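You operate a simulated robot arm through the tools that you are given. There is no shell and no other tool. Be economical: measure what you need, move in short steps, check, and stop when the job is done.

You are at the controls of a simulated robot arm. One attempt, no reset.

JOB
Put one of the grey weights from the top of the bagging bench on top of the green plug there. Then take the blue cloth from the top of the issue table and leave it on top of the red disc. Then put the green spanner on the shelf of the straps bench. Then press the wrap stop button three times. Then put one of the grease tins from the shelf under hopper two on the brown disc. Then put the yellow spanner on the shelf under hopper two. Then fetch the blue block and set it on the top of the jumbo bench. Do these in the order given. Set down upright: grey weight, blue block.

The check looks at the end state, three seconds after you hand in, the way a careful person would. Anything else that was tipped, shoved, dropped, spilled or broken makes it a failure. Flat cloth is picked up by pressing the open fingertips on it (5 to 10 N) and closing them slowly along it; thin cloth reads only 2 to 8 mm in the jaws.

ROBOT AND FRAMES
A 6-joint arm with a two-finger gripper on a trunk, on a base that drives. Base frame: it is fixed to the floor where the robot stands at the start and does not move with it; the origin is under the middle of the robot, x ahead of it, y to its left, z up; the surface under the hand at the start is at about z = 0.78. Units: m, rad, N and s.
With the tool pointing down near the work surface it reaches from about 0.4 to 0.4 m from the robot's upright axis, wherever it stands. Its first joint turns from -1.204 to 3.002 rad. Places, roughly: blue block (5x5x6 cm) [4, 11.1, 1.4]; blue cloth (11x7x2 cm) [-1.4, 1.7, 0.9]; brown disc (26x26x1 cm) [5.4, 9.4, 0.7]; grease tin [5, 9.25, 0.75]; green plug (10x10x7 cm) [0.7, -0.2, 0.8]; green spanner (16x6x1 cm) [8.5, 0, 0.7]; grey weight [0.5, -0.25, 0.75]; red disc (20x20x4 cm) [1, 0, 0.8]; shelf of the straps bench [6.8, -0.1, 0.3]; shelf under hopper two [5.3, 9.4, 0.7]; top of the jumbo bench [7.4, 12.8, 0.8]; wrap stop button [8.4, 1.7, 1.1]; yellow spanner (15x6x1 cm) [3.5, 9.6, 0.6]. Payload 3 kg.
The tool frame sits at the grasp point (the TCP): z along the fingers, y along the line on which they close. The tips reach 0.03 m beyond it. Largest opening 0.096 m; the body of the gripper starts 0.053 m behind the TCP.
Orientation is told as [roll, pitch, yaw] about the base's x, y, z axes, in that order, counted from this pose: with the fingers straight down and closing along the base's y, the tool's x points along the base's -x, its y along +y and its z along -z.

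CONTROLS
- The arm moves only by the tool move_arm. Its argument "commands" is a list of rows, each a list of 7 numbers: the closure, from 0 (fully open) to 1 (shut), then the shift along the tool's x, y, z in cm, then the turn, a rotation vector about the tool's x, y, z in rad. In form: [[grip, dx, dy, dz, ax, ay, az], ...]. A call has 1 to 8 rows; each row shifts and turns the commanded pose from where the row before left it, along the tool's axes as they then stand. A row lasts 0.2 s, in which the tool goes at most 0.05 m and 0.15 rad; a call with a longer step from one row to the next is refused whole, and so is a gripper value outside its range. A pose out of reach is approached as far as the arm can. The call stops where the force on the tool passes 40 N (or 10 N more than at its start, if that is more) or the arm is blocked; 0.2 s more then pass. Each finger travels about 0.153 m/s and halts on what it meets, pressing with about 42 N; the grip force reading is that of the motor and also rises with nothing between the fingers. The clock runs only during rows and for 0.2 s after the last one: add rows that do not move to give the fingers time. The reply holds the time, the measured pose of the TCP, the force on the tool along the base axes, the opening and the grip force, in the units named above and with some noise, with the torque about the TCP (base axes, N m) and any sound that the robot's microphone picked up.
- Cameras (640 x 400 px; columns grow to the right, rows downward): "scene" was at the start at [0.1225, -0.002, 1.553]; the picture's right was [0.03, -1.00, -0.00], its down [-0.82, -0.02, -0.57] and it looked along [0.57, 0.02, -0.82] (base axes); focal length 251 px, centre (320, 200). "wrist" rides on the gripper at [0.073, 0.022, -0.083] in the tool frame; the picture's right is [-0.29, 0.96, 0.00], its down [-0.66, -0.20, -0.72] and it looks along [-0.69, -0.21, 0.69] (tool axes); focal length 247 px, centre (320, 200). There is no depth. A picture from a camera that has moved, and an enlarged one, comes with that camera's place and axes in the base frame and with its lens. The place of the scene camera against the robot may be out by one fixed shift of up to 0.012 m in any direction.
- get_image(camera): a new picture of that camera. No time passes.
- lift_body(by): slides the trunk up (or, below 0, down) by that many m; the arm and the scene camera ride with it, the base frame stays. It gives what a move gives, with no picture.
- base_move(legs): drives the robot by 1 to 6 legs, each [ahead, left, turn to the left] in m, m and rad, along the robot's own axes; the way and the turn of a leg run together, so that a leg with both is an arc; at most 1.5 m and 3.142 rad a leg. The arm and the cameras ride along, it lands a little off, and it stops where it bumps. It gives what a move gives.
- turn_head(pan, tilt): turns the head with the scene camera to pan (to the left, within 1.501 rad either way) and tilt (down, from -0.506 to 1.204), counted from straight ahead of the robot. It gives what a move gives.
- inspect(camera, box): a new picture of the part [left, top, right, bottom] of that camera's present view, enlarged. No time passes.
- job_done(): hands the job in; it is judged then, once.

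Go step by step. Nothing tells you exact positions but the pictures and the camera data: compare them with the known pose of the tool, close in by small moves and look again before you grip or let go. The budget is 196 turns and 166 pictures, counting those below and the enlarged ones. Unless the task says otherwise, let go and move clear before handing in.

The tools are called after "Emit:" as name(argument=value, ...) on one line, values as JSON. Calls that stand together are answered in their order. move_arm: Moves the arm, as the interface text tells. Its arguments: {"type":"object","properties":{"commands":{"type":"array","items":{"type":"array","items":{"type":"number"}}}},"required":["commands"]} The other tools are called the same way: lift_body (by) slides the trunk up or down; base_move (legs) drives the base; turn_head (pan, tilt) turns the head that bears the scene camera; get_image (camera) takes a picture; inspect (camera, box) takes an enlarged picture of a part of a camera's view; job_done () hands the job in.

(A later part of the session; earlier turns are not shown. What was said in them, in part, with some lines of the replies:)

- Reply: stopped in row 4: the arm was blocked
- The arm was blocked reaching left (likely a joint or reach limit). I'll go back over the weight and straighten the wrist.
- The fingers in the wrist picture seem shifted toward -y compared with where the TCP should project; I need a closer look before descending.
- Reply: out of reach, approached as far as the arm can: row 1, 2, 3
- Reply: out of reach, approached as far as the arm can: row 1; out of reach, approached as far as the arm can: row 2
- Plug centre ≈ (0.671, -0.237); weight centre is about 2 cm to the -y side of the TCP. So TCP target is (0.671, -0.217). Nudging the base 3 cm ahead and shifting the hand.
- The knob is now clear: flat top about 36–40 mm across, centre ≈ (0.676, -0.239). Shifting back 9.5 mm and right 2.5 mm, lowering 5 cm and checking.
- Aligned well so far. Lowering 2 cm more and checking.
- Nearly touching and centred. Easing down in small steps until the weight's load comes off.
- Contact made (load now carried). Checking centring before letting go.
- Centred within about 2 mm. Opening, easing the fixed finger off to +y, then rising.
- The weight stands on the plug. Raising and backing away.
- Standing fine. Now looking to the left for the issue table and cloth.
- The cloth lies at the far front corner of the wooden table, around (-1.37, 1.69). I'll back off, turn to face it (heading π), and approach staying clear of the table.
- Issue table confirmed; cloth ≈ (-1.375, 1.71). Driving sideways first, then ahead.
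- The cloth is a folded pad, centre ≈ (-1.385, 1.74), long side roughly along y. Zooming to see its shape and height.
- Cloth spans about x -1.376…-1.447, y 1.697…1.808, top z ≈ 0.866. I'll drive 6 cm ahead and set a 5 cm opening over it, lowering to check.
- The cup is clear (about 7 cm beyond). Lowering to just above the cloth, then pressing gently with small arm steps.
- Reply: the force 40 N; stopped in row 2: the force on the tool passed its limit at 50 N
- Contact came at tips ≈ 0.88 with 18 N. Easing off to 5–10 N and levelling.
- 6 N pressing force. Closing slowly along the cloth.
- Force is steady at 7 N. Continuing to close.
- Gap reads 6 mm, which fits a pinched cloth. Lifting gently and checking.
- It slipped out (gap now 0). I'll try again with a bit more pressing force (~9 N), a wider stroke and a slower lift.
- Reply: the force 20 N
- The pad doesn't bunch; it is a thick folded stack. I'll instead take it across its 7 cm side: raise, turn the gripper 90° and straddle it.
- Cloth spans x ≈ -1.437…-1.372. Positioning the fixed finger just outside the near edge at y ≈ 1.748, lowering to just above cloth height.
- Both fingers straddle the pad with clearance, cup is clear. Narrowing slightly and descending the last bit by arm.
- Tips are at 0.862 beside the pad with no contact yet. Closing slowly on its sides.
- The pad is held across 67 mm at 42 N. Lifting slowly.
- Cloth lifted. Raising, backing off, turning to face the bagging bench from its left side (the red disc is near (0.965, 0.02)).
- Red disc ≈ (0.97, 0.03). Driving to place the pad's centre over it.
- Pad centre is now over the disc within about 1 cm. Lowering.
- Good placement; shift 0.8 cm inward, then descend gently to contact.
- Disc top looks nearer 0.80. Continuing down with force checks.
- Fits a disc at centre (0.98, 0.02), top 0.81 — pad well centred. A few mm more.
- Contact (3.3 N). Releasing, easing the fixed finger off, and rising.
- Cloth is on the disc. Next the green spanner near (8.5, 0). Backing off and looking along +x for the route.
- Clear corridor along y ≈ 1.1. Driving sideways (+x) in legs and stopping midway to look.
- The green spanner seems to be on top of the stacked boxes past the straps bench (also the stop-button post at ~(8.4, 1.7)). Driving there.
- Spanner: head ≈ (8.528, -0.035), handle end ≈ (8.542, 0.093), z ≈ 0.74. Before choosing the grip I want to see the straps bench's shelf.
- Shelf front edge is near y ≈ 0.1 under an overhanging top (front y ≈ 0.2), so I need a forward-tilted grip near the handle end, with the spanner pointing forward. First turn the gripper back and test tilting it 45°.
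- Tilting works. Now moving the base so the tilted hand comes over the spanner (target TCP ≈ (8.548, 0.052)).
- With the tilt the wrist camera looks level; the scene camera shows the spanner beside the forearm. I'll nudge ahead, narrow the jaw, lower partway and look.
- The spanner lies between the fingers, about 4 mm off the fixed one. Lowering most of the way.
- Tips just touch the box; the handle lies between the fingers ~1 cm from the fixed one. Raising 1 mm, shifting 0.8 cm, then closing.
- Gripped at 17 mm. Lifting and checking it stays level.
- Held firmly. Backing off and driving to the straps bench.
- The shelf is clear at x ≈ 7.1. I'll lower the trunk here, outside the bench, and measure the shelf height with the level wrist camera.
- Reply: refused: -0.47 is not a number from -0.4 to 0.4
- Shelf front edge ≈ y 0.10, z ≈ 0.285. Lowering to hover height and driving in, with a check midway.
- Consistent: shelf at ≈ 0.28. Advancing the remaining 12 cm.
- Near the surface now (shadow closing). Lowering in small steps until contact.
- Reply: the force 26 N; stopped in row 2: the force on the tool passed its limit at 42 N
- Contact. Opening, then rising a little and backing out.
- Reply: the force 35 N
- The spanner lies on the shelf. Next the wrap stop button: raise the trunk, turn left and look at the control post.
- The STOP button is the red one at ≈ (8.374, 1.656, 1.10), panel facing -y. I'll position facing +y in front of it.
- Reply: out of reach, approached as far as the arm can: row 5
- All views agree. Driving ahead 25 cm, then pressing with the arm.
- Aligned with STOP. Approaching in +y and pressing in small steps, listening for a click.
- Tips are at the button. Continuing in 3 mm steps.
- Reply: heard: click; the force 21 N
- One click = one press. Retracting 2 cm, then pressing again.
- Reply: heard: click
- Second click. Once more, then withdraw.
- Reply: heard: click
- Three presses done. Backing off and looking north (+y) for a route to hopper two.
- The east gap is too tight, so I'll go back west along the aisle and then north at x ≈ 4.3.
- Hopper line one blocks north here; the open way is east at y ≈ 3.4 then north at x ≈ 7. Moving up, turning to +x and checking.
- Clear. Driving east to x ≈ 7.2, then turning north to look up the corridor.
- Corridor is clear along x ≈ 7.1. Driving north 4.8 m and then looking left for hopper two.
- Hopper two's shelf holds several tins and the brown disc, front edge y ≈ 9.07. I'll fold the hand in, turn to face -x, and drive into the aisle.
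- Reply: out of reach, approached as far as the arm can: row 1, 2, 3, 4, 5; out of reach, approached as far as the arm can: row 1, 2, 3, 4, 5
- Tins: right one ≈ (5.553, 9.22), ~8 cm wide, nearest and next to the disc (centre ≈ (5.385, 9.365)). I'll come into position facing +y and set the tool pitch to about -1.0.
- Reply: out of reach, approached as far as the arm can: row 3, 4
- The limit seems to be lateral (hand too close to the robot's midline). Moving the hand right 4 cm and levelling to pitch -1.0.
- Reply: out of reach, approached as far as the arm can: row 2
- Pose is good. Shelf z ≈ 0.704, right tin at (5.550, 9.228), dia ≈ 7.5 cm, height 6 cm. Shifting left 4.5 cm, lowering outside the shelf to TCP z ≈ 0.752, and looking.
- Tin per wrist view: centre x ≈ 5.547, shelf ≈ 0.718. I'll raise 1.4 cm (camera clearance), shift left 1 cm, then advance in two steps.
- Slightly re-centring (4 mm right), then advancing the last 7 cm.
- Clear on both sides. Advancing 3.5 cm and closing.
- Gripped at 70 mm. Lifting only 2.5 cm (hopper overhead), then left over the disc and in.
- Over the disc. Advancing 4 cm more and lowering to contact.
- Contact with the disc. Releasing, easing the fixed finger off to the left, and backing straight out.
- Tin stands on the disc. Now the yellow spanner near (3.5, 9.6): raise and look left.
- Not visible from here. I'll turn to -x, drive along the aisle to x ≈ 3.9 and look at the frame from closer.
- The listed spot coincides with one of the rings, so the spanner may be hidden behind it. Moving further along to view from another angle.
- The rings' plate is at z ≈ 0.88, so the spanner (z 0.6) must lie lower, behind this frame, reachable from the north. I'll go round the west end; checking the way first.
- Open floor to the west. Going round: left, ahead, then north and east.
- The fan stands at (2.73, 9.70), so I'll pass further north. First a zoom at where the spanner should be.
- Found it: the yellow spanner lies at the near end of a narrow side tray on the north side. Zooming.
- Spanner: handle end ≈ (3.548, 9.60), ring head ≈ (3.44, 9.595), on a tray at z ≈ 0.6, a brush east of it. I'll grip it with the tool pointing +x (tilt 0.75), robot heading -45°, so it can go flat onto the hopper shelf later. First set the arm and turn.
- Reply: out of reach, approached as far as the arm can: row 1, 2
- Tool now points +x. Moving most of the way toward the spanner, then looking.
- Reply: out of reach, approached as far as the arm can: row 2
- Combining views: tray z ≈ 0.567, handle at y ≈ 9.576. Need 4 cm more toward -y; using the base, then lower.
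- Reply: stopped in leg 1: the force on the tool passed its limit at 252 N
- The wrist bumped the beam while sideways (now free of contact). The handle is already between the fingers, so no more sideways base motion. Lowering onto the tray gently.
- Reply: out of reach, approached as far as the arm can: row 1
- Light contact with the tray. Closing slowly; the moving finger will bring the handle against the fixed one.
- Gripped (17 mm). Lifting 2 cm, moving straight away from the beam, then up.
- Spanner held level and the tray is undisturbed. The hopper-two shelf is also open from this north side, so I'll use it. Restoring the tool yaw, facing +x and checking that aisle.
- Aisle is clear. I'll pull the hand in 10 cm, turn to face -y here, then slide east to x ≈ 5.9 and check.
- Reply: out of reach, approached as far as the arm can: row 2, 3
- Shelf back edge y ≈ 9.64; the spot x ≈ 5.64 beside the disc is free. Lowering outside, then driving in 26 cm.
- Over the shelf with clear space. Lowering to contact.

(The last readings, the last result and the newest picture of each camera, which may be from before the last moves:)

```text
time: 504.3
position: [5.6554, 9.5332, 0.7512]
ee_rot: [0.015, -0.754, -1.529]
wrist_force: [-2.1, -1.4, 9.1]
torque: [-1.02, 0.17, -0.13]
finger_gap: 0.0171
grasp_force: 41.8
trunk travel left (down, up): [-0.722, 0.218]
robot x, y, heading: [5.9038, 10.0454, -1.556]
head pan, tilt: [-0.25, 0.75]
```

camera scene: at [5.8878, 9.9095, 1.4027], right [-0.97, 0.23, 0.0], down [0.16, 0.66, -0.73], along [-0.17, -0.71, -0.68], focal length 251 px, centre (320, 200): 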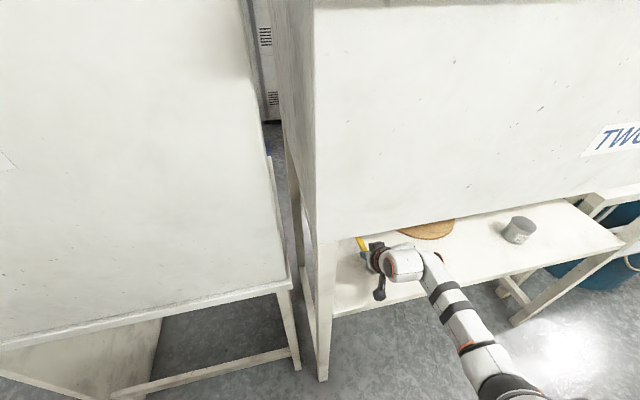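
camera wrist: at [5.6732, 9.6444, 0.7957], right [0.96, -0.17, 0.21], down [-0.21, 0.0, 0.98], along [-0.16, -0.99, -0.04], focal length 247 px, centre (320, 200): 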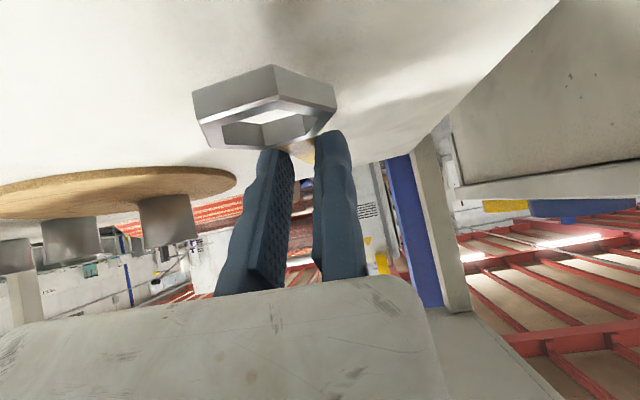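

Contact. Releasing, rising slightly and backing out.

Emit:
move_arm(commands=[[0.8, 0, 0, 0, 0, 0, 0], [0.65, 0, 0, 0, 0, 0, 0], [0.5, 0, 0.3, 0, 0, 0, 0], [0.45, 0, 0.3, 0, 0, 0, 0], [0.45, 0, 0, 0, 0, 0, 0]])

Emit:
lift_body(by=0.035)

Emit:
base_move(legs=[[-0.27, 0, 0]])

Emit:
get_image(camera="scene")

```text
time: 505.5
position: [5.6644, 9.5353, 0.7496]
ee_rot: [0.016, -0.75, -1.526]
wrist_force: [8.5, 3.5, 12.3]
torque: [-0.06, 0.27, -0.03]
finger_gap: 0.042
grasp_force: 0.1
trunk travel left (down, up): [-0.722, 0.218]
robot x, y, heading: [5.9036, 10.0447, -1.549]
head pan, tilt: [-0.25, 0.75]
```

```text
time: 506.3
position: [5.6609, 9.5334, 0.7824]
ee_rot: [0.019, -0.747, -1.526]
wrist_force: [-0.2, -0.8, -0.2]
torque: [0.02, -0.01, -0.02]
finger_gap: 0.053
grasp_force: 0.0
trunk travel left (down, up): [-0.757, 0.183]
robot x, y, heading: [5.9058, 10.0433, -1.554]
head pan, tilt: [-0.25, 0.75]
```

```text
time: 508.2
position: [5.6569, 9.8052, 0.7829]
ee_rot: [0.018, -0.746, -1.524]
wrist_force: [-0.3, -0.6, -0.8]
torque: [-0.01, -0.01, 0.0]
finger_gap: 0.0526
grasp_force: 0.0
trunk travel left (down, up): [-0.757, 0.183]
robot x, y, heading: [5.9021, 10.3172, -1.548]
head pan, tilt: [-0.25, 0.75]
```

```text
15 pictures are left
camera scene: at [5.8826, 10.182, 1.4018], right [-0.97, 0.23, 0.0], down [0.15, 0.66, -0.73], along [-0.17, -0.71, -0.68], focal length 251 px, centre (320, 200)
```

scene: 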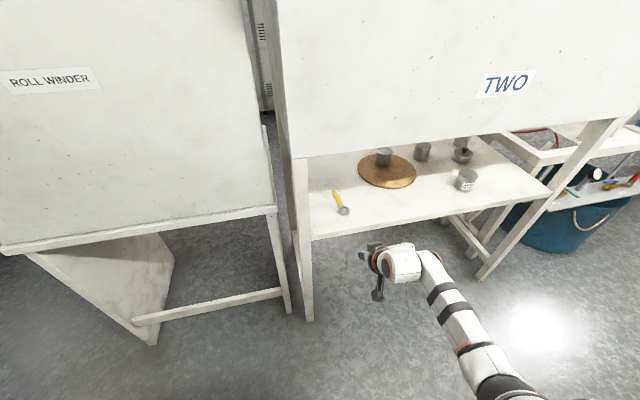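

Both are in place. Last: the blue block on the cabinet top near (4.0, 11.1, 1.4), on its west edge. Raising, sliding west, turning to +x and backing to x ≈ 3.4.

Emit:
lift_body(by=0.18)

Emit:
base_move(legs=[[-0.04, -1.5, 0], [0, 0, 1.55], [-1.0, 0, 0]])

Emit:
turn_head(pan=0.75, tilt=0.15)

Emit:
get_image(camera="scene")

```text
time: 510.2
position: [5.6562, 9.8051, 0.9631]
ee_rot: [0.017, -0.746, -1.526]
wrist_force: [-0.7, -0.9, -0.6]
torque: [0.02, 0.0, -0.03]
finger_gap: 0.053
grasp_force: 0.1
trunk travel left (down, up): [-0.937, 0.003]
robot x, y, heading: [5.899, 10.3177, -1.55]
head pan, tilt: [-0.25, 0.75]
```

```text
refused: leg 1 is longer than a leg can be; nothing moved
```

```text
time: 511.5
position: [5.6566, 9.805, 0.963]
ee_rot: [0.018, -0.747, -1.527]
wrist_force: [0.6, 0.4, 0.1]
torque: [0.01, 0.01, 0.01]
finger_gap: 0.0527
grasp_force: 0.0
trunk travel left (down, up): [-0.937, 0.003]
robot x, y, heading: [5.9003, 10.3147, -1.553]
head pan, tilt: [0.75, 0.15]
```

```text
14 pictures are left
camera scene: at [5.966, 10.1958, 1.6361], right [-0.72, -0.7, 0.0], down [-0.1, 0.11, -0.99], along [0.69, -0.71, -0.15], focal length 251 px, centre (320, 200)
```

scene: 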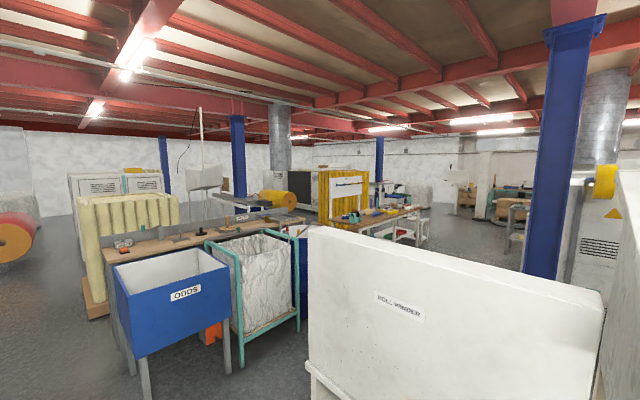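

Leg was slightly too long; repeating with shorter legs.

Emit:
base_move(legs=[[-0.04, -1.45, 0], [0, 0, 1.55], [-1.05, 0, 0]])

Emit:
turn_head(pan=0.75, tilt=0.15)

Emit:
get_image(camera="scene")

```text
time: 527.5
position: [3.9179, 10.0481, 0.9625]
ee_rot: [0.018, -0.748, 0.067]
wrist_force: [-0.3, 0.8, 0.1]
torque: [-0.03, 0.03, -0.01]
finger_gap: 0.0529
grasp_force: 0.0
trunk travel left (down, up): [-0.937, 0.003]
robot x, y, heading: [3.4032, 10.277, 0.044]
head pan, tilt: [0.75, 0.15]
```

```text
time: 528.1
position: [3.9181, 10.0487, 0.9619]
ee_rot: [0.018, -0.747, 0.067]
wrist_force: [-0.1, -0.4, 0.9]
torque: [0.01, 0.04, -0.01]
finger_gap: 0.0528
grasp_force: 0.0
trunk travel left (down, up): [-0.937, 0.003]
robot x, y, heading: [3.4018, 10.2771, 0.044]
head pan, tilt: [0.75, 0.15]
```

```text
13 pictures are left
camera scene: at [3.5174, 10.3444, 1.6361], right [0.71, -0.7, 0.0], down [-0.1, -0.11, -0.99], along [0.69, 0.7, -0.15], focal length 251 px, centre (320, 200)
```

scene: 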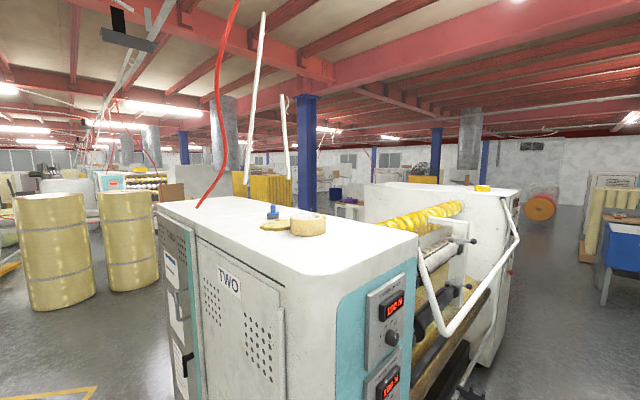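

The block is near (4.066, 11.175) on the cabinet top (z ≈ 1.41), 21 cm in from the west face. Testing how high the hand can go.

Emit:
move_arm(commands=[[0, -3.35, 0, -3.6, 0, 0, 0], [0, -3.35, 0, -3.6, 0, 0, 0], [0, -3.35, 0, -3.6, 0, 0, 0], [0, -3.35, 0, -3.6, 0, 0, 0], [0, -3.35, 0, -3.6, 0, 0, 0], [0, -3.35, 0, -3.6, 0, 0, 0], [0, -3.35, 0, -3.6, 0, 0, 0], [0, 0, 0, 0, 0, 0, 0]])

```text
time: 529.9
position: [3.9981, 9.9897, 1.2664]
ee_rot: [0.018, -0.748, 0.065]
wrist_force: [1.2, -0.1, -0.7]
torque: [0.0, 0.01, 0.0]
finger_gap: 0.0959
grasp_force: 0.2
out of reach, approached as far as the arm can: row 1, 2, 3, 4, 5, 6
trunk travel left (down, up): [-0.937, 0.003]
robot x, y, heading: [3.4015, 10.28, 0.04]
head pan, tilt: [0.75, 0.15]
```

Emit:
move_arm(commands=[[0, -3.35, 0, -3.6, 0, 0, 0], [0, -3.35, 0, -3.6, 0, 0, 0], [0, -3.35, 0, -3.6, 0, 0, 0], [0, -3.35, 0, -3.6, 0, 0, 0], [0, -3.35, 0, -3.6, 0, 0, 0], [0, 0, 0, 0, 0, 0, 0]])

```text
time: 531.3
position: [3.9972, 9.9876, 1.5076]
ee_rot: [0.021, -0.75, 0.066]
wrist_force: [-0.6, 0.7, -0.6]
torque: [0.02, 0.02, 0.0]
finger_gap: 0.0959
grasp_force: 0.0
out of reach, approached as far as the arm can: row 5
trunk travel left (down, up): [-0.937, 0.003]
robot x, y, heading: [3.3978, 10.2824, 0.045]
head pan, tilt: [0.75, 0.15]
```

The arm reaches 1.51 m. Raising a bit more to clear the other items, then driving north along the cabinet's west side.

Emit:
move_arm(commands=[[0, -2.7, 0, -2.9, 0, 0, 0], [0, -2.7, 0, -2.9, 0, 0, 0], [0, 0, 0, 0, 0, 0, 0]])

Emit:
base_move(legs=[[0, 0, -0.044], [0, 1.15, 0]])

Emit:
turn_head(pan=-0.35, tilt=0.4)

Emit:
get_image(camera="scene")

```text
time: 532.1
position: [3.9592, 9.9917, 1.5398]
ee_rot: [0.022, -0.751, 0.065]
wrist_force: [0.3, -0.6, -0.4]
torque: [0.01, 0.01, -0.01]
finger_gap: 0.0961
grasp_force: 0.0
out of reach, approached as far as the arm can: row 1, 2
trunk travel left (down, up): [-0.937, 0.003]
robot x, y, heading: [3.4036, 10.2804, 0.044]
head pan, tilt: [0.75, 0.15]
```

```text
time: 538.3
position: [3.9451, 11.1182, 1.5398]
ee_rot: [0.023, -0.751, 0.033]
wrist_force: [0.4, -0.1, 0.2]
torque: [0.04, 0.04, -0.03]
finger_gap: 0.0963
grasp_force: 0.0
trunk travel left (down, up): [-0.937, 0.003]
robot x, y, heading: [3.3981, 11.4268, 0.011]
head pan, tilt: [0.75, 0.15]
```

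```text
time: 539.7
position: [3.9436, 11.1177, 1.5399]
ee_rot: [0.022, -0.753, 0.033]
wrist_force: [0.1, -0.4, -0.1]
torque: [-0.01, -0.04, 0.0]
finger_gap: 0.0962
grasp_force: 0.0
trunk travel left (down, up): [-0.937, 0.003]
robot x, y, heading: [3.3972, 11.4287, 0.009]
head pan, tilt: [-0.351, 0.4]
```

```text
12 pictures are left
camera scene: at [3.5355, 11.3917, 1.6129], right [-0.33, -0.94, 0.0], down [-0.37, 0.13, -0.92], along [0.87, -0.31, -0.39], focal length 251 px, centre (320, 200)
```

scene: 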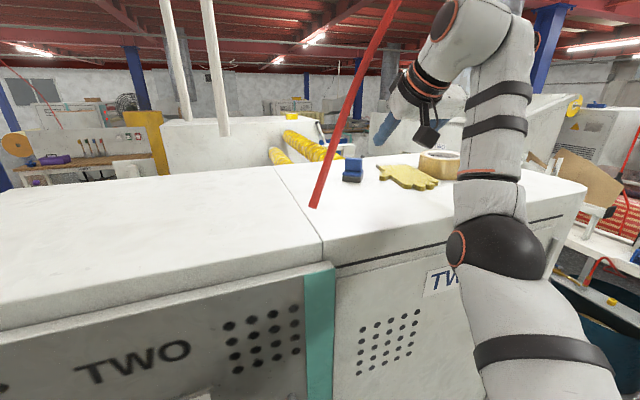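

There's a hanging red hose near the block. Zooming to see the block's orientation and the hose.

Emit:
inspect(camera="scene", box=[270, 90, 480, 230])

```text
2.86 times, centred on (375, 160) of scene
camera zoom: at [3.5355, 11.3917, 1.6129], right [-0.33, -0.94, 0.0], down [-0.37, 0.13, -0.92], along [0.87, -0.31, -0.39], focal length 717 px, centre (163, 314)
```

zoom: 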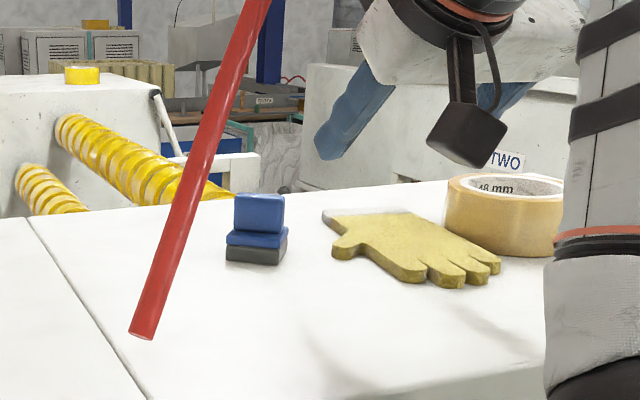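

The block is a small stepped block rotated ~40°; the hose hangs on its north-west side. I'll approach from the south-west: shift robot right, turn +0.4, and yaw the tool so it points about +52°.

Emit:
base_move(legs=[[0, -0.33, 0], [0, 0, 0.39]])

Emit:
move_arm(commands=[[0, 0, 0, 0, -0.0818, 0, -0.0878], [0, 0, 0, 0, -0.0818, 0, -0.0878], [0, 0, 0, 0, -0.0818, 0, -0.0878], [0, 0, 0, 0, -0.0818, 0, -0.0878], [0, 0, 0, 0, 0, 0, 0]])

Emit:
turn_head(pan=-0.4, tilt=0.35)

Emit:
get_image(camera="wrist")

```text
time: 543.0
position: [4.0226, 11.0205, 1.5408]
ee_rot: [0.02, -0.753, 0.431]
wrist_force: [-0.4, 0.7, -0.3]
torque: [0.01, -0.01, -0.01]
finger_gap: 0.0958
grasp_force: 0.1
trunk travel left (down, up): [-0.937, 0.003]
robot x, y, heading: [3.4006, 11.0961, 0.409]
head pan, tilt: [-0.351, 0.4]
```

```text
time: 544.2
position: [4.0237, 11.0211, 1.5401]
ee_rot: [0.017, -0.761, 0.914]
wrist_force: [-0.4, -0.3, 0.5]
torque: [-0.02, 0.01, 0.03]
finger_gap: 0.0961
grasp_force: 0.1
trunk travel left (down, up): [-0.937, 0.003]
robot x, y, heading: [3.4051, 11.0901, 0.402]
head pan, tilt: [-0.351, 0.4]
```

```text
time: 544.9
position: [4.0235, 11.0198, 1.5411]
ee_rot: [0.017, -0.759, 0.912]
wrist_force: [0.1, 0.7, 0.1]
torque: [0.01, 0.0, 0.01]
finger_gap: 0.0961
grasp_force: 0.0
trunk travel left (down, up): [-0.937, 0.003]
robot x, y, heading: [3.4, 11.0953, 0.403]
head pan, tilt: [-0.4, 0.351]
```

```text
10 pictures are left
camera wrist: at [3.9401, 10.9448, 1.5507], right [-0.63, 0.74, 0.21], down [0.16, -0.15, 0.98], along [0.76, 0.65, -0.03], focal length 247 px, centre (320, 200)
```

wrist: 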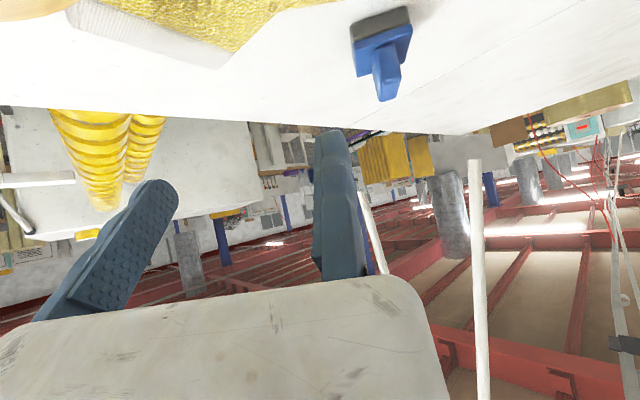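

The wrist view puts the block at ≈ (4.08, 11.112), base z ≈ 1.41, nicely square to the tool. Moving over it: left 4.2 cm with the arm, forward with the base.

Emit:
move_arm(commands=[[0, 0, 2.1, 0, 0, 0, 0], [0, 0, 2.1, 0, 0, 0, 0], [0, 0, 0, 0, 0, 0, 0]])

Emit:
base_move(legs=[[0.05, 0.028, 0]])

Emit:
get_image(camera="wrist")

```text
time: 545.6
position: [4.0035, 11.0463, 1.5462]
ee_rot: [0.02, -0.758, 0.911]
wrist_force: [-0.4, -0.9, 0.3]
torque: [-0.03, 0.0, -0.03]
finger_gap: 0.0959
grasp_force: 0.1
out of reach, approached as far as the arm can: row 2
trunk travel left (down, up): [-0.937, 0.003]
robot x, y, heading: [3.401, 11.0913, 0.404]
head pan, tilt: [-0.4, 0.351]
```

```text
time: 546.6
position: [4.0368, 11.0898, 1.5462]
ee_rot: [0.018, -0.761, 0.912]
wrist_force: [-0.5, 0.5, 0.0]
torque: [0.04, 0.0, -0.03]
finger_gap: 0.0962
grasp_force: 0.1
trunk travel left (down, up): [-0.937, 0.003]
robot x, y, heading: [3.4345, 11.1411, 0.407]
head pan, tilt: [-0.4, 0.351]
```

```text
9 pictures are left
camera wrist: at [3.9531, 11.0139, 1.5571], right [-0.63, 0.74, 0.22], down [0.16, -0.15, 0.98], along [0.76, 0.65, -0.03], focal length 247 px, centre (320, 200)
```

wrist: 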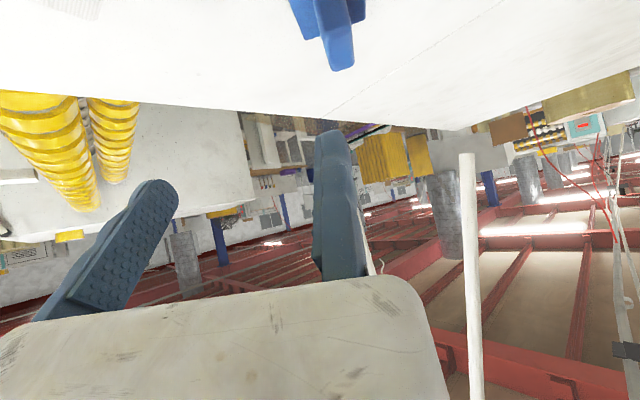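

Block is between the fingers' tracks. Final alignment by base, then lowering 7 cm and checking.

Emit:
base_move(legs=[[0.038, 0.029, 0]])

Emit:
lift_body(by=-0.06)

Emit:
get_image(camera="wrist")

```text
time: 547.5
position: [4.0561, 11.1415, 1.5495]
ee_rot: [0.009, -0.759, 0.92]
wrist_force: [-0.1, -0.2, -0.3]
torque: [0.01, 0.04, 0.03]
finger_gap: 0.096
grasp_force: 0.0
trunk travel left (down, up): [-0.937, 0.003]
robot x, y, heading: [3.4613, 11.1824, 0.399]
head pan, tilt: [-0.4, 0.351]
```

```text
time: 548.5
position: [4.008, 11.1389, 1.5057]
ee_rot: [-0.031, -0.781, 0.942]
wrist_force: [-0.1, -0.6, -0.4]
torque: [0.02, 0.01, 0.01]
finger_gap: 0.0957
grasp_force: 0.0
trunk travel left (down, up): [-0.877, 0.063]
robot x, y, heading: [3.4586, 11.1814, 0.402]
head pan, tilt: [-0.4, 0.351]
```

```text
8 pictures are left
camera wrist: at [3.9231, 11.0631, 1.5126], right [-0.64, 0.75, 0.19], down [0.12, -0.14, 0.98], along [0.76, 0.65, 0.0], focal length 247 px, centre (320, 200)
```

wrist: 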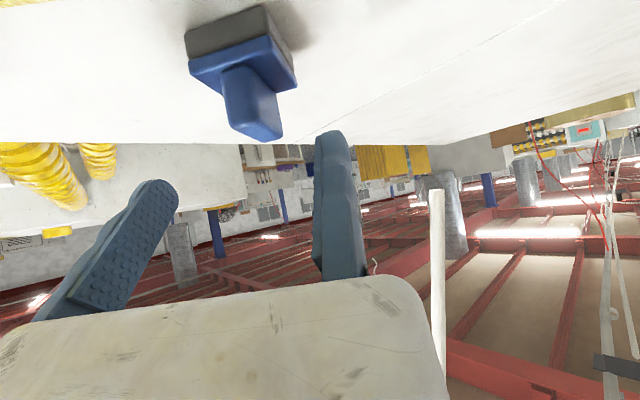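

The forearm/elbow seems to have met the cabinet edge as the trunk lowered (pose shifted). Undoing: raise, back the base 7 cm, and see the pose.

Emit:
lift_body(by=0.06)

Emit:
base_move(legs=[[-0.07, 0, 0]])

Emit:
move_arm(commands=[[0, 0, 0, 0, 0, 0, 0]])

```text
time: 549.5
position: [4.0558, 11.141, 1.5512]
ee_rot: [0.008, -0.764, 0.923]
wrist_force: [0.0, 0.1, 0.7]
torque: [-0.01, -0.03, 0.02]
finger_gap: 0.0962
grasp_force: 0.0
trunk travel left (down, up): [-0.937, 0.003]
robot x, y, heading: [3.4614, 11.1786, 0.408]
head pan, tilt: [-0.4, 0.351]
```

```text
time: 550.5
position: [4.0349, 11.1614, 1.5453]
ee_rot: [0.01, -0.749, 1.013]
wrist_force: [0.3, -0.4, 0.6]
torque: [0.02, 0.02, 0.02]
finger_gap: 0.0959
grasp_force: 0.1
trunk travel left (down, up): [-0.937, 0.003]
robot x, y, heading: [3.414, 11.1248, 0.496]
head pan, tilt: [-0.4, 0.351]
```

```text
time: 551.1
position: [4.0197, 11.1513, 1.5498]
ee_rot: [0.001, -0.765, 1.028]
wrist_force: [0.7, 0.0, -0.4]
torque: [0.01, 0.03, 0.02]
finger_gap: 0.0962
grasp_force: 0.1
trunk travel left (down, up): [-0.937, 0.003]
robot x, y, heading: [3.4194, 11.1261, 0.503]
head pan, tilt: [-0.4, 0.351]
stopped in row 1: the arm was blocked; the commanded pose is now the measured one
```

Something is touching an arm link; looking to see what.

Emit:
turn_head(pan=-0.55, tilt=0.5)

Emit:
get_image(camera="scene")

```text
time: 551.8
position: [4.0162, 11.1413, 1.5554]
ee_rot: [0.001, -0.776, 1.025]
wrist_force: [-0.7, -0.5, 0.1]
torque: [0.04, -0.03, -0.01]
finger_gap: 0.0963
grasp_force: 0.1
trunk travel left (down, up): [-0.937, 0.003]
robot x, y, heading: [3.4179, 11.127, 0.507]
head pan, tilt: [-0.55, 0.499]
```

```text
7 pictures are left
camera scene: at [3.5515, 11.143, 1.6037], right [-0.05, -1.0, 0.0], down [-0.48, 0.02, -0.88], along [0.88, -0.04, -0.48], focal length 251 px, centre (320, 200)
```

scene: 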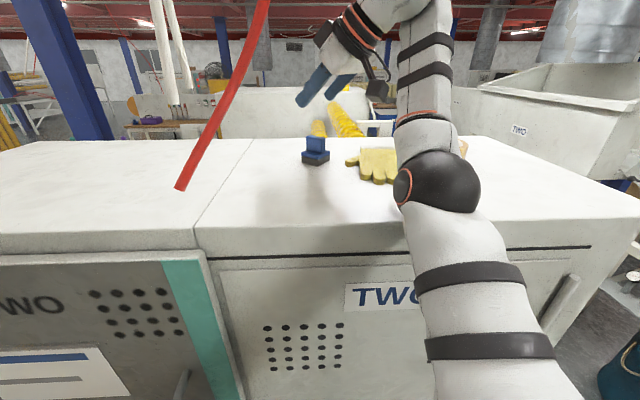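

The elbow rests on the cabinet's edge. I'll raise the arm first to free it, then back off.

Emit:
move_arm(commands=[[0, -1.4, 0, -1.43, 0, 0, 0], [0, -1.4, 0, -1.43, 0, 0, 0], [0, 0, 0, 0, 0, 0, 0]])

Emit:
base_move(legs=[[-0.04, 0.02, 0]])

```text
time: 552.6
position: [4.0126, 11.1418, 1.58]
ee_rot: [0.004, -0.773, 1.025]
wrist_force: [-1.0, -0.9, -0.1]
torque: [0.01, -0.01, 0.04]
finger_gap: 0.0959
grasp_force: 0.0
out of reach, approached as far as the arm can: row 2
trunk travel left (down, up): [-0.937, 0.003]
robot x, y, heading: [3.4207, 11.1312, 0.503]
head pan, tilt: [-0.55, 0.499]
```

```text
time: 553.5
position: [3.9771, 11.1425, 1.576]
ee_rot: [0.009, -0.77, 1.021]
wrist_force: [0.7, 0.1, 0.2]
torque: [0.02, 0.04, 0.06]
finger_gap: 0.096
grasp_force: 0.0
trunk travel left (down, up): [-0.937, 0.003]
robot x, y, heading: [3.3725, 11.1242, 0.502]
head pan, tilt: [-0.55, 0.499]
```

Free. Now turning to heading 0, yawing the tool to point ~52°, and extending the arm so the elbow stays off the cabinet.

Emit:
base_move(legs=[[0, 0, -0.5]])

Emit:
move_arm(commands=[[0, 0, 0, 0, -0.0905, 0, -0.0933], [0, 0, 0, 0, -0.0905, 0, -0.0933], [0, 0, 0, 0, -0.0905, 0, -0.0933], [0, -1.6, -2.9, 1.57, 0, 0, 0], [0, -1.6, -2.9, 1.57, 0, 0, 0], [0, -1.6, -2.9, 1.57, 0, 0, 0], [0, 0, 0, 0, 0, 0, 0]])

```text
time: 555.4
position: [3.9018, 10.8534, 1.5813]
ee_rot: [0.004, -0.772, 0.527]
wrist_force: [0.7, 0.5, -0.6]
torque: [-0.01, 0.04, 0.0]
finger_gap: 0.0963
grasp_force: 0.0
trunk travel left (down, up): [-0.937, 0.003]
robot x, y, heading: [3.3686, 11.1229, -0.0]
head pan, tilt: [-0.55, 0.499]
```

```text
time: 557.0
position: [3.9129, 10.8822, 1.5278]
ee_rot: [0.002, -0.774, 0.918]
wrist_force: [0.5, 0.1, 0.2]
torque: [0.01, 0.0, 0.01]
finger_gap: 0.0959
grasp_force: 0.0
out of reach, approached as far as the arm can: row 1, 2, 3, 4, 5, 6
trunk travel left (down, up): [-0.937, 0.003]
robot x, y, heading: [3.3747, 11.1229, -0.0]
head pan, tilt: [-0.55, 0.499]
```

Reach with that yaw is too short. I'll make the tool flatter (pitch -1.1) and nearer straight ahead, gripping the block's upper post instead; this keeps the elbow back.

Emit:
move_arm(commands=[[0, -1.4, 0, -1.4, 0, 0, 0], [0, 0, 0, 0, 0.1, 0, 0.09], [0, 0, 0, 0, 0.1, 0, 0.09], [0, 0, 0, 0, 0.1, 0, 0.09], [0, 0, 0, 0, 0.1, 0, 0.09], [0, 0, 0, 0, 0.1, 0, 0.09], [0, 0, 0, 0, 0, 0, 0]])

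Emit:
move_arm(commands=[[0, 0, 0, 0, 0, -0.11, 0], [0, 0, 0, 0, 0, -0.11, 0], [0, 0, 0, 0, 0, -0.11, 0], [0, 0, 0, 0, 0, 0, 0]])

```text
time: 558.5
position: [3.9246, 10.8825, 1.5471]
ee_rot: [-0.054, -0.786, 0.284]
wrist_force: [0.4, 0.1, -0.8]
torque: [-0.02, -0.04, 0.02]
finger_gap: 0.096
grasp_force: 0.1
out of reach, approached as far as the arm can: row 1, 2, 3, 4, 5, 6
trunk travel left (down, up): [-0.937, 0.003]
robot x, y, heading: [3.3721, 11.1255, 0.006]
head pan, tilt: [-0.55, 0.499]
```

```text
time: 559.5
position: [3.9246, 10.8823, 1.5488]
ee_rot: [-0.088, -1.118, 0.326]
wrist_force: [-0.1, -0.6, 0.7]
torque: [0.01, 0.01, -0.03]
finger_gap: 0.0958
grasp_force: 0.2
trunk travel left (down, up): [-0.937, 0.003]
robot x, y, heading: [3.3714, 11.1236, 0.005]
head pan, tilt: [-0.55, 0.499]
```

Emit:
move_arm(commands=[[0, 0, 0, 0, -0.088, 0, 0], [0, -1.25, -0.95, 2.56, 0, 0, 0], [0, -1.25, -0.95, 2.56, 0, 0, 0], [0, 0, 0, 0, 0, 0, 0]])

```text
time: 560.5
position: [3.9845, 10.8821, 1.5506]
ee_rot: [-0.003, -1.118, 0.326]
wrist_force: [-1.0, 0.0, 0.0]
torque: [-0.03, -0.01, -0.02]
finger_gap: 0.0959
grasp_force: 0.0
trunk travel left (down, up): [-0.937, 0.003]
robot x, y, heading: [3.3712, 11.1243, 0.003]
head pan, tilt: [-0.55, 0.499]
```

Reach is fine now. Extending 5 cm more and yawing a bit further toward the block's axis.

Emit:
move_arm(commands=[[0, -1.05, -0.8, 2.15, 0, 0, 0], [0, -1.05, -0.8, 2.15, 0, 0, 0], [0, 0, 0, 0, -0.112, 0, -0.055], [0, 0, 0, 0, -0.112, 0, -0.055], [0, 0, 0, 0, 0, 0, 0]])

```text
time: 561.8
position: [4.0264, 10.8899, 1.5412]
ee_rot: [0.0, -1.116, 0.452]
wrist_force: [-0.5, -0.5, 0.6]
torque: [-0.01, 0.04, -0.03]
finger_gap: 0.096
grasp_force: 0.1
out of reach, approached as far as the arm can: row 3, 4
trunk travel left (down, up): [-0.937, 0.003]
robot x, y, heading: [3.3725, 11.1225, 0.005]
head pan, tilt: [-0.55, 0.499]
```

Good enough: yaw 0.45, forward reach 0.65. Moving left 24.5 cm, then a wrist check.

Emit:
base_move(legs=[[0, 0.2465, 0]])

Emit:
get_image(camera="wrist")

```text
time: 563.6
position: [4.0246, 11.1333, 1.5417]
ee_rot: [0.002, -1.117, 0.44]
wrist_force: [0.4, 0.1, -0.4]
torque: [0.02, 0.01, 0.0]
finger_gap: 0.0961
grasp_force: 0.1
trunk travel left (down, up): [-0.937, 0.003]
robot x, y, heading: [3.3713, 11.3747, 0.005]
head pan, tilt: [-0.55, 0.499]
```

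```text
6 pictures are left
camera wrist: at [3.9196, 11.1068, 1.5119], right [-0.3, 0.92, 0.26], down [-0.24, -0.34, 0.91], along [0.93, 0.21, 0.32], focal length 247 px, centre (320, 200)
```

wrist: 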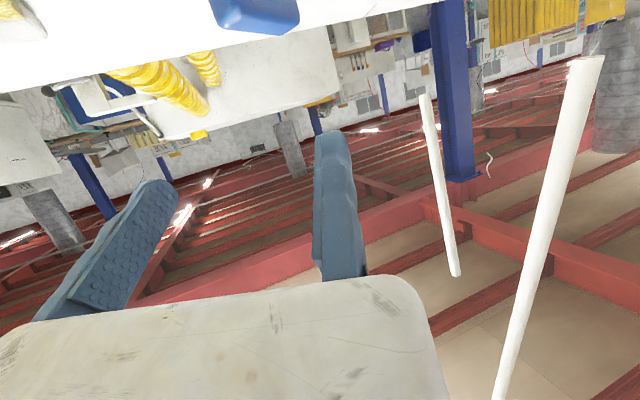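

Post is slightly closer to the fixed finger than planned. Shifting 3 cm left/2.6 cm ahead, lowering 5 cm, and checking.

Emit:
base_move(legs=[[0, 0.032, 0]])

Emit:
lift_body(by=-0.05)

Emit:
get_image(camera="wrist")

```text
time: 564.4
position: [4.0254, 11.1585, 1.5401]
ee_rot: [0.011, -1.117, 0.434]
wrist_force: [-0.7, -1.1, -0.5]
torque: [0.01, -0.01, 0.07]
finger_gap: 0.0959
grasp_force: 0.1
trunk travel left (down, up): [-0.937, 0.003]
robot x, y, heading: [3.3728, 11.4023, -0.005]
head pan, tilt: [-0.55, 0.499]
```

```text
time: 565.3
position: [4.0254, 11.1677, 1.4915]
ee_rot: [-0.001, -1.115, 0.448]
wrist_force: [0.4, -0.1, 0.0]
torque: [0.02, 0.0, -0.02]
finger_gap: 0.0961
grasp_force: 0.2
trunk travel left (down, up): [-0.887, 0.053]
robot x, y, heading: [3.3734, 11.4092, 0.002]
head pan, tilt: [-0.55, 0.499]
```

```text
5 pictures are left
camera wrist: at [3.9189, 11.1418, 1.4628], right [-0.3, 0.92, 0.26], down [-0.24, -0.34, 0.91], along [0.93, 0.21, 0.32], focal length 247 px, centre (320, 200)
```

wrist: 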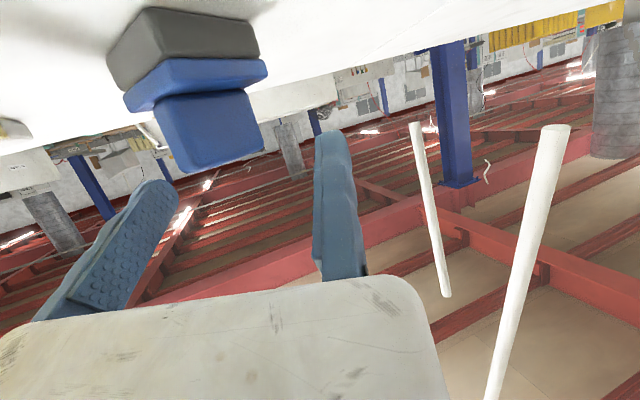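

Post is clearly between the fingers (18–61 mm from the fixed one). Small forward/right move, lower 1.7 cm, and close.

Emit:
move_arm(commands=[[0, -0.66, -1.2, 1.35, 0, 0, 0], [0, 0, 0, 0, 0, 0, 0]])

Emit:
lift_body(by=-0.018)

Emit:
move_arm(commands=[[0.2, 0, 0, 0, 0, 0, 0], [0.35, 0, 0, 0, 0, 0, 0], [0.45, 0, 0, 0, 0, 0, 0], [0.52, 0, 0, 0, 0, 0, 0], [0.6, 0, 0, 0, 0, 0, 0], [0.68, 0, 0, 0, 0, 0, 0], [0.75, 0, 0, 0, 0, 0, 0], [0.8, 0, 0, 0, 0, 0, 0]])

Emit:
get_image(camera="wrist")

```text
time: 565.9
position: [4.0256, 11.1672, 1.4916]
ee_rot: [0.0, -1.116, 0.444]
wrist_force: [-0.2, 0.1, 0.6]
torque: [0.01, -0.01, 0.03]
finger_gap: 0.096
grasp_force: 0.2
out of reach, approached as far as the arm can: row 1
trunk travel left (down, up): [-0.887, 0.053]
robot x, y, heading: [3.3748, 11.4044, 0.0]
head pan, tilt: [-0.55, 0.499]
```

```text
time: 566.6
position: [4.0248, 11.1663, 1.4742]
ee_rot: [0.001, -1.116, 0.444]
wrist_force: [-0.3, 0.4, 0.5]
torque: [-0.02, -0.01, 0.01]
finger_gap: 0.0958
grasp_force: 0.1
trunk travel left (down, up): [-0.869, 0.071]
robot x, y, heading: [3.3726, 11.4074, 0.001]
head pan, tilt: [-0.55, 0.499]
```

```text
time: 568.4
position: [4.025, 11.166, 1.4734]
ee_rot: [0.0, -1.114, 0.444]
wrist_force: [-0.7, -0.1, 0.0]
torque: [0.0, 0.02, 0.0]
finger_gap: 0.0192
grasp_force: 0.0
trunk travel left (down, up): [-0.869, 0.071]
robot x, y, heading: [3.3741, 11.4039, -0.003]
head pan, tilt: [-0.55, 0.499]
```

```text
4 pictures are left
camera wrist: at [3.9193, 11.1404, 1.4443], right [-0.3, 0.92, 0.26], down [-0.24, -0.34, 0.91], along [0.93, 0.21, 0.32], focal length 247 px, centre (320, 200)
```

wrist: 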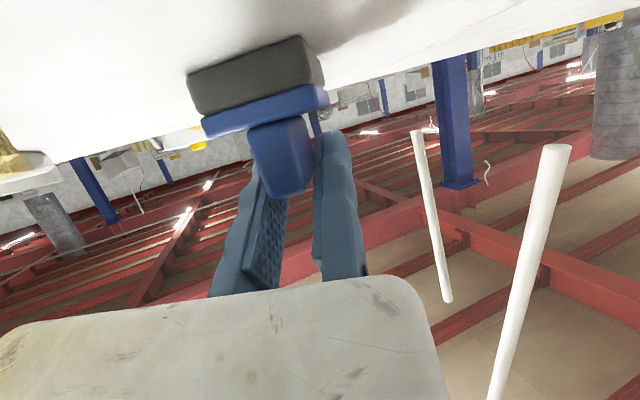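

The block swung square and the post sits between the fingers. Closing fully.

Emit:
move_arm(commands=[[0.86, 0, 0, 0, 0, 0, 0], [0.92, 0, 0, 0, 0, 0, 0], [1, 0, 0, 0, 0, 0, 0], [1, 0, 0, 0, 0, 0, 0], [1, 0, 0, 0, 0, 0, 0]])

```text
time: 569.6
position: [4.0258, 11.1671, 1.474]
ee_rot: [0.0, -1.115, 0.444]
wrist_force: [-0.5, 0.1, -0.1]
torque: [0.03, 0.0, 0.01]
finger_gap: 0.0155
grasp_force: 41.8
trunk travel left (down, up): [-0.869, 0.071]
robot x, y, heading: [3.3753, 11.4042, 0.001]
head pan, tilt: [-0.55, 0.499]
```

Gripped at 15.5 mm with 42 N. Lifting 5 cm.

Emit:
lift_body(by=0.05)

Emit:
base_move(legs=[[-0.1, -0.1, 0]])

Emit:
get_image(camera="wrist")

```text
time: 570.5
position: [4.0251, 11.1661, 1.5234]
ee_rot: [0.0, -1.115, 0.446]
wrist_force: [-0.5, 0.5, -0.9]
torque: [0.02, 0.01, 0.02]
finger_gap: 0.0155
grasp_force: 42.4
trunk travel left (down, up): [-0.919, 0.021]
robot x, y, heading: [3.3751, 11.4055, -0.002]
head pan, tilt: [-0.55, 0.499]
```

```text
time: 571.8
position: [3.9282, 11.0708, 1.5225]
ee_rot: [-0.002, -1.113, 0.446]
wrist_force: [0.2, 0.2, -0.4]
torque: [0.0, 0.0, 0.01]
finger_gap: 0.0156
grasp_force: 42.4
trunk travel left (down, up): [-0.919, 0.021]
robot x, y, heading: [3.2692, 11.3064, -0.003]
head pan, tilt: [-0.55, 0.499]
```

```text
3 pictures are left
camera wrist: at [3.8218, 11.0443, 1.4937], right [-0.29, 0.92, 0.26], down [-0.24, -0.34, 0.91], along [0.93, 0.21, 0.32], focal length 247 px, centre (320, 200)
```

wrist: 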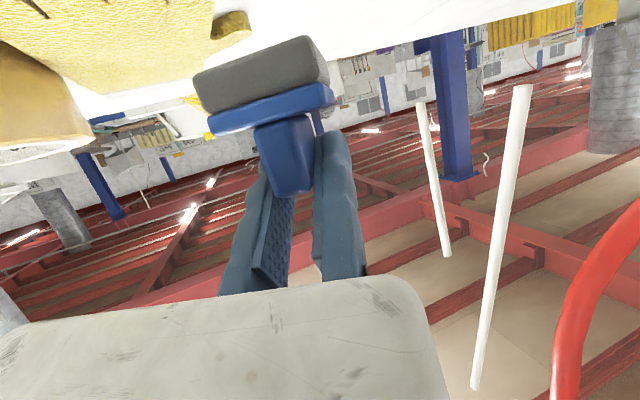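

Block is held firmly. Heading out: right (south) to the aisle, then east, and north toward the jumbo bench.

Emit:
lift_body(by=0.018)

Emit:
base_move(legs=[[0, -1.05, 0], [1.4, 0, 0], [1.4, 0, 0], [0.9, 0, 0]])

Emit:
turn_head(pan=1.15, tilt=0.3)

```text
time: 572.5
position: [3.9265, 11.0697, 1.5415]
ee_rot: [0.0, -1.116, 0.445]
wrist_force: [-0.1, 0.2, -0.4]
torque: [-0.01, -0.01, 0.0]
finger_gap: 0.0157
grasp_force: 41.9
trunk travel left (down, up): [-0.937, 0.003]
robot x, y, heading: [3.2722, 11.3073, 0.003]
head pan, tilt: [-0.55, 0.499]
```

```text
time: 595.1
position: [7.5678, 10.007, 1.5413]
ee_rot: [-0.001, -1.115, 0.436]
wrist_force: [0.5, 0.8, 0.2]
torque: [0.0, 0.03, 0.02]
finger_gap: 0.0158
grasp_force: 42.6
trunk travel left (down, up): [-0.937, 0.003]
robot x, y, heading: [6.9187, 10.2518, -0.007]
head pan, tilt: [-0.55, 0.499]
```

```text
time: 596.9
position: [7.5686, 10.0079, 1.5415]
ee_rot: [0.0, -1.115, 0.437]
wrist_force: [0.3, 0.1, -0.2]
torque: [0.0, 0.02, 0.02]
finger_gap: 0.0159
grasp_force: 42.4
trunk travel left (down, up): [-0.937, 0.003]
robot x, y, heading: [6.9178, 10.2493, -0.003]
head pan, tilt: [1.15, 0.3]
```

Emit:
get_image(camera="scene")

```text
2 pictures are left
camera scene: at [7.0073, 10.3314, 1.6221], right [0.91, -0.42, 0.0], down [-0.12, -0.27, -0.96], along [0.4, 0.87, -0.3], focal length 251 px, centre (320, 200)
```

scene: 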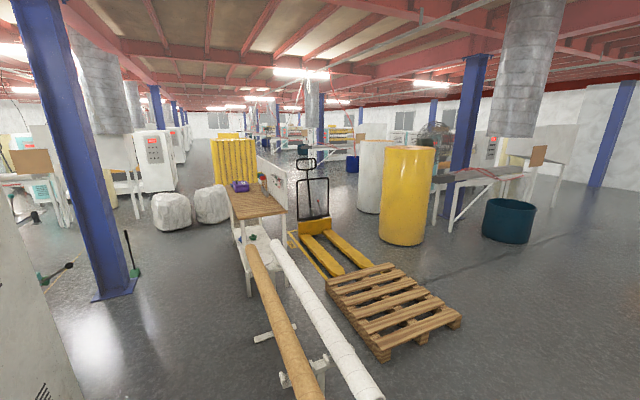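

The jumbo bench is the wooden table ahead: x ≈ 7.18–7.63, near edge y ≈ 12.45–12.57, z ≈ 0.8–0.87. Long tubes lie south of it, so I'll approach from the west side, facing +x.

Emit:
base_move(legs=[[-0.26, 0, 0.0], [0, 1.4, 0], [0, 1.4, 0]])

Emit:
turn_head(pan=-0.2, tilt=0.75)

Emit:
lift_body(by=-0.35)

Emit:
get_image(camera="scene")

```text
time: 611.9
position: [7.3472, 12.8235, 1.5414]
ee_rot: [0.004, -1.115, 0.457]
wrist_force: [0.0, 0.1, -0.9]
torque: [-0.01, 0.02, 0.0]
finger_gap: 0.0158
grasp_force: 41.5
trunk travel left (down, up): [-0.937, 0.003]
robot x, y, heading: [6.6934, 13.0556, 0.012]
head pan, tilt: [1.15, 0.3]
```

```text
time: 613.4
position: [7.3475, 12.824, 1.5418]
ee_rot: [0.0, -1.116, 0.461]
wrist_force: [-0.9, 0.9, -0.9]
torque: [0.01, 0.01, 0.03]
finger_gap: 0.0156
grasp_force: 41.8
trunk travel left (down, up): [-0.937, 0.003]
robot x, y, heading: [6.6903, 13.0506, 0.013]
head pan, tilt: [-0.201, 0.75]
```

```text
time: 616.8
position: [7.3465, 12.8253, 1.1921]
ee_rot: [0.0, -1.114, 0.458]
wrist_force: [-0.3, 0.4, 0.2]
torque: [0.0, 0.0, 0.0]
finger_gap: 0.0158
grasp_force: 42.1
trunk travel left (down, up): [-0.587, 0.353]
robot x, y, heading: [6.6898, 13.0539, 0.012]
head pan, tilt: [-0.201, 0.75]
```

```text
1 pictures are left
camera scene: at [6.8231, 13.0349, 1.2318], right [-0.19, -0.98, 0.0], down [-0.67, 0.13, -0.73], along [0.72, -0.14, -0.68], focal length 251 px, centre (320, 200)
```

scene: 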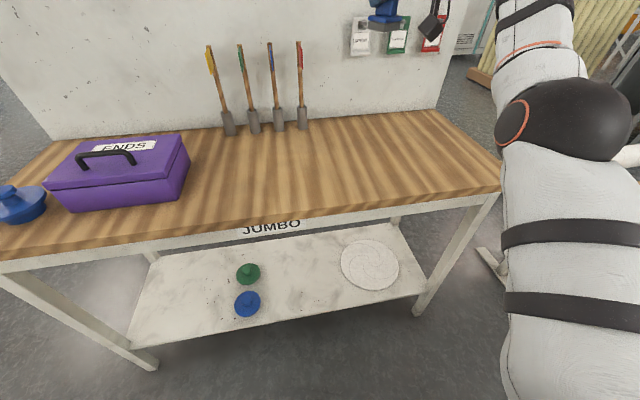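

The bench top is clear below the block. Backing 4 cm so the elbow stays clear of the bench edge, then lowering in stages.

Emit:
base_move(legs=[[-0.04, 0, 0]])

Emit:
lift_body(by=-0.25)

Emit:
lift_body(by=-0.015)

Emit:
lift_body(by=-0.01)

```text
time: 617.7
position: [7.3076, 12.8236, 1.1908]
ee_rot: [0.001, -1.116, 0.459]
wrist_force: [-0.7, 0.2, 0.5]
torque: [-0.01, 0.02, 0.0]
finger_gap: 0.0157
grasp_force: 41.9
trunk travel left (down, up): [-0.587, 0.353]
robot x, y, heading: [6.6534, 13.0525, 0.016]
head pan, tilt: [-0.201, 0.75]
```

```text
time: 620.3
position: [7.3074, 12.8235, 0.9409]
ee_rot: [0.0, -1.115, 0.458]
wrist_force: [-0.5, 0.1, -0.6]
torque: [-0.03, -0.03, -0.02]
finger_gap: 0.0157
grasp_force: 42.1
trunk travel left (down, up): [-0.337, 0.603]
robot x, y, heading: [6.6535, 13.0534, 0.012]
head pan, tilt: [-0.201, 0.75]
```

```text
time: 620.9
position: [7.3067, 12.8247, 0.925]
ee_rot: [0.0, -1.115, 0.457]
wrist_force: [-0.2, 0.2, -0.1]
torque: [-0.01, -0.01, 0.01]
finger_gap: 0.0156
grasp_force: 41.5
trunk travel left (down, up): [-0.322, 0.618]
robot x, y, heading: [6.6489, 13.0516, 0.013]
head pan, tilt: [-0.201, 0.75]
```

```text
time: 621.5
position: [7.3061, 12.8244, 0.917]
ee_rot: [-0.001, -1.115, 0.459]
wrist_force: [0.1, -0.4, 0.6]
torque: [0.0, -0.03, -0.01]
finger_gap: 0.0158
grasp_force: 42.7
trunk travel left (down, up): [-0.312, 0.628]
robot x, y, heading: [6.6512, 13.0548, 0.013]
head pan, tilt: [-0.201, 0.75]
```

Emit:
lift_body(by=-0.008)

Emit:
lift_body(by=-0.006)

Emit:
lift_body(by=-0.005)

```text
time: 622.0
position: [7.3065, 12.824, 0.9075]
ee_rot: [0.001, -1.115, 0.459]
wrist_force: [0.2, -0.1, 0.4]
torque: [0.04, -0.01, -0.01]
finger_gap: 0.0157
grasp_force: 41.9
trunk travel left (down, up): [-0.304, 0.636]
robot x, y, heading: [6.6493, 13.0524, 0.018]
head pan, tilt: [-0.201, 0.75]
```

```text
time: 622.6
position: [7.3072, 12.8245, 0.9025]
ee_rot: [0.001, -1.115, 0.46]
wrist_force: [-1.0, 0.5, -0.8]
torque: [-0.03, 0.0, 0.02]
finger_gap: 0.0157
grasp_force: 42.2
trunk travel left (down, up): [-0.298, 0.642]
robot x, y, heading: [6.6543, 13.0558, 0.009]
head pan, tilt: [-0.201, 0.75]
```

```text
time: 623.1
position: [7.3076, 12.8243, 0.8971]
ee_rot: [0.0, -1.116, 0.459]
wrist_force: [0.4, -0.4, -0.2]
torque: [-0.01, 0.0, -0.02]
finger_gap: 0.016
grasp_force: 42.3
trunk travel left (down, up): [-0.293, 0.647]
robot x, y, heading: [6.6514, 13.0553, 0.012]
head pan, tilt: [-0.201, 0.75]
```

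Emit:
lift_body(by=-0.005)

Emit:
lift_body(by=-0.005)

Emit:
lift_body(by=-0.005)

```text
time: 623.7
position: [7.3068, 12.8236, 0.8929]
ee_rot: [-0.001, -1.118, 0.461]
wrist_force: [0.9, 0.5, 3.5]
torque: [-0.03, -0.04, 0.04]
finger_gap: 0.0155
grasp_force: 42.0
trunk travel left (down, up): [-0.288, 0.652]
robot x, y, heading: [6.6523, 13.0523, 0.016]
head pan, tilt: [-0.201, 0.75]
```

```text
time: 624.2
position: [7.3039, 12.8246, 0.893]
ee_rot: [-0.012, -1.125, 0.47]
wrist_force: [11.1, -3.5, 28.1]
torque: [-0.28, -0.03, 0.15]
finger_gap: 0.0154
grasp_force: 42.6
trunk travel left (down, up): [-0.283, 0.657]
robot x, y, heading: [6.6577, 13.0558, 0.011]
head pan, tilt: [-0.201, 0.75]
```

```text
time: 624.8
position: [7.3034, 12.825, 0.8899]
ee_rot: [-0.015, -1.128, 0.47]
wrist_force: [10.0, -5.3, 34.9]
torque: [-0.19, -0.23, 0.1]
finger_gap: 0.0159
grasp_force: 42.0
trunk travel left (down, up): [-0.278, 0.662]
robot x, y, heading: [6.6497, 13.0545, 0.011]
head pan, tilt: [-0.201, 0.75]
```

Contact was at 0.893; easing the extra press, then releasing.

Emit:
lift_body(by=0.009)

Emit:
move_arm(commands=[[0.9, 0, 0, 0, 0, 0, 0], [0.8, 0, 0, 0, 0, 0, 0], [0.7, 0, 0, 0, 0, 0, 0], [0.6, 0, 0.2, 0, 0, 0, 0], [0.5, 0, 0.4, 0, 0, 0, 0], [0.5, 0, 0, 0, 0, 0, 0]])

```text
time: 625.3
position: [7.3068, 12.8239, 0.8898]
ee_rot: [0.004, -1.112, 0.458]
wrist_force: [-2.0, 0.9, 4.1]
torque: [-0.01, -0.02, -0.04]
finger_gap: 0.0156
grasp_force: 42.4
trunk travel left (down, up): [-0.287, 0.653]
robot x, y, heading: [6.6497, 13.0526, 0.013]
head pan, tilt: [-0.201, 0.75]
```

```text
time: 626.7
position: [7.3055, 12.83, 0.8915]
ee_rot: [0.0, -1.116, 0.46]
wrist_force: [-0.2, -0.1, -0.3]
torque: [0.01, 0.01, 0.01]
finger_gap: 0.048
grasp_force: 0.0
trunk travel left (down, up): [-0.287, 0.653]
robot x, y, heading: [6.654, 13.0545, 0.013]
head pan, tilt: [-0.201, 0.75]
```

Released; rising straight up, backing away, and taking the last look.

Emit:
lift_body(by=0.2)

Emit:
base_move(legs=[[-0.25, 0, 0]])

Emit:
turn_head(pan=-0.35, tilt=0.5)

Emit:
get_image(camera="scene")

```text
time: 628.9
position: [7.3055, 12.8288, 1.0899]
ee_rot: [-0.001, -1.115, 0.458]
wrist_force: [-0.8, -1.1, -0.6]
torque: [-0.01, 0.04, 0.01]
finger_gap: 0.048
grasp_force: 0.1
trunk travel left (down, up): [-0.487, 0.453]
robot x, y, heading: [6.6561, 13.0526, 0.009]
head pan, tilt: [-0.201, 0.75]
```

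```text
time: 630.7
position: [7.0511, 12.8241, 1.0915]
ee_rot: [0.001, -1.116, 0.455]
wrist_force: [-0.1, 0.3, -0.1]
torque: [-0.01, -0.04, -0.01]
finger_gap: 0.0479
grasp_force: 0.1
trunk travel left (down, up): [-0.487, 0.453]
robot x, y, heading: [6.4017, 13.0489, 0.007]
head pan, tilt: [-0.201, 0.75]
```

```text
time: 631.5
position: [7.0516, 12.8245, 1.0903]
ee_rot: [0.0, -1.115, 0.455]
wrist_force: [-0.6, 0.7, -0.1]
torque: [0.02, 0.0, 0.01]
finger_gap: 0.0478
grasp_force: 0.1
trunk travel left (down, up): [-0.487, 0.453]
robot x, y, heading: [6.402, 13.0528, 0.002]
head pan, tilt: [-0.351, 0.499]
```

```text
0 pictures are left
camera scene: at [6.5353, 13.0166, 1.1536], right [-0.33, -0.94, 0.0], down [-0.45, 0.16, -0.88], along [0.83, -0.29, -0.48], focal length 251 px, centre (320, 200)
```

scene: 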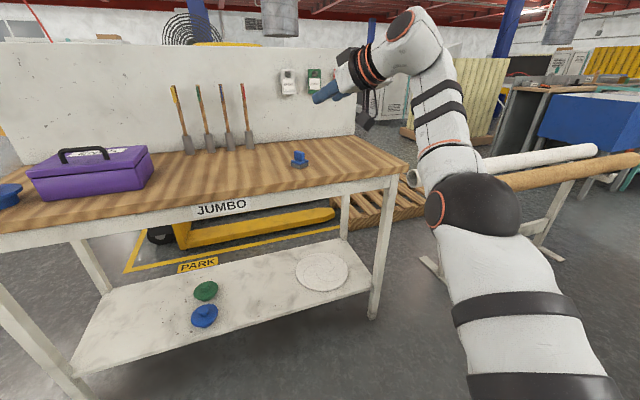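

The blue block stands upright on the jumbo bench top and the hand is clear. All seven tasks are done in the order given, so I'm handing in.

Emit:
job_done()

```text
The job is handed in.
```

I finished all seven tasks in the order given, and the job is handed in.

- **Placements:** my pictures after each placement showed every item where it belongs, with the grey weight and blue block upright. I had no pictures left to look at everything again at the end.
- **Wrap stop button:** I pressed it three times and heard one click per press.
- **Bumps:** the arm hit the frame by the yellow spanner hard once, and my elbow leaned on the cabinet edge while I was fetching the blue block. I saw nothing moved or damaged afterwards.
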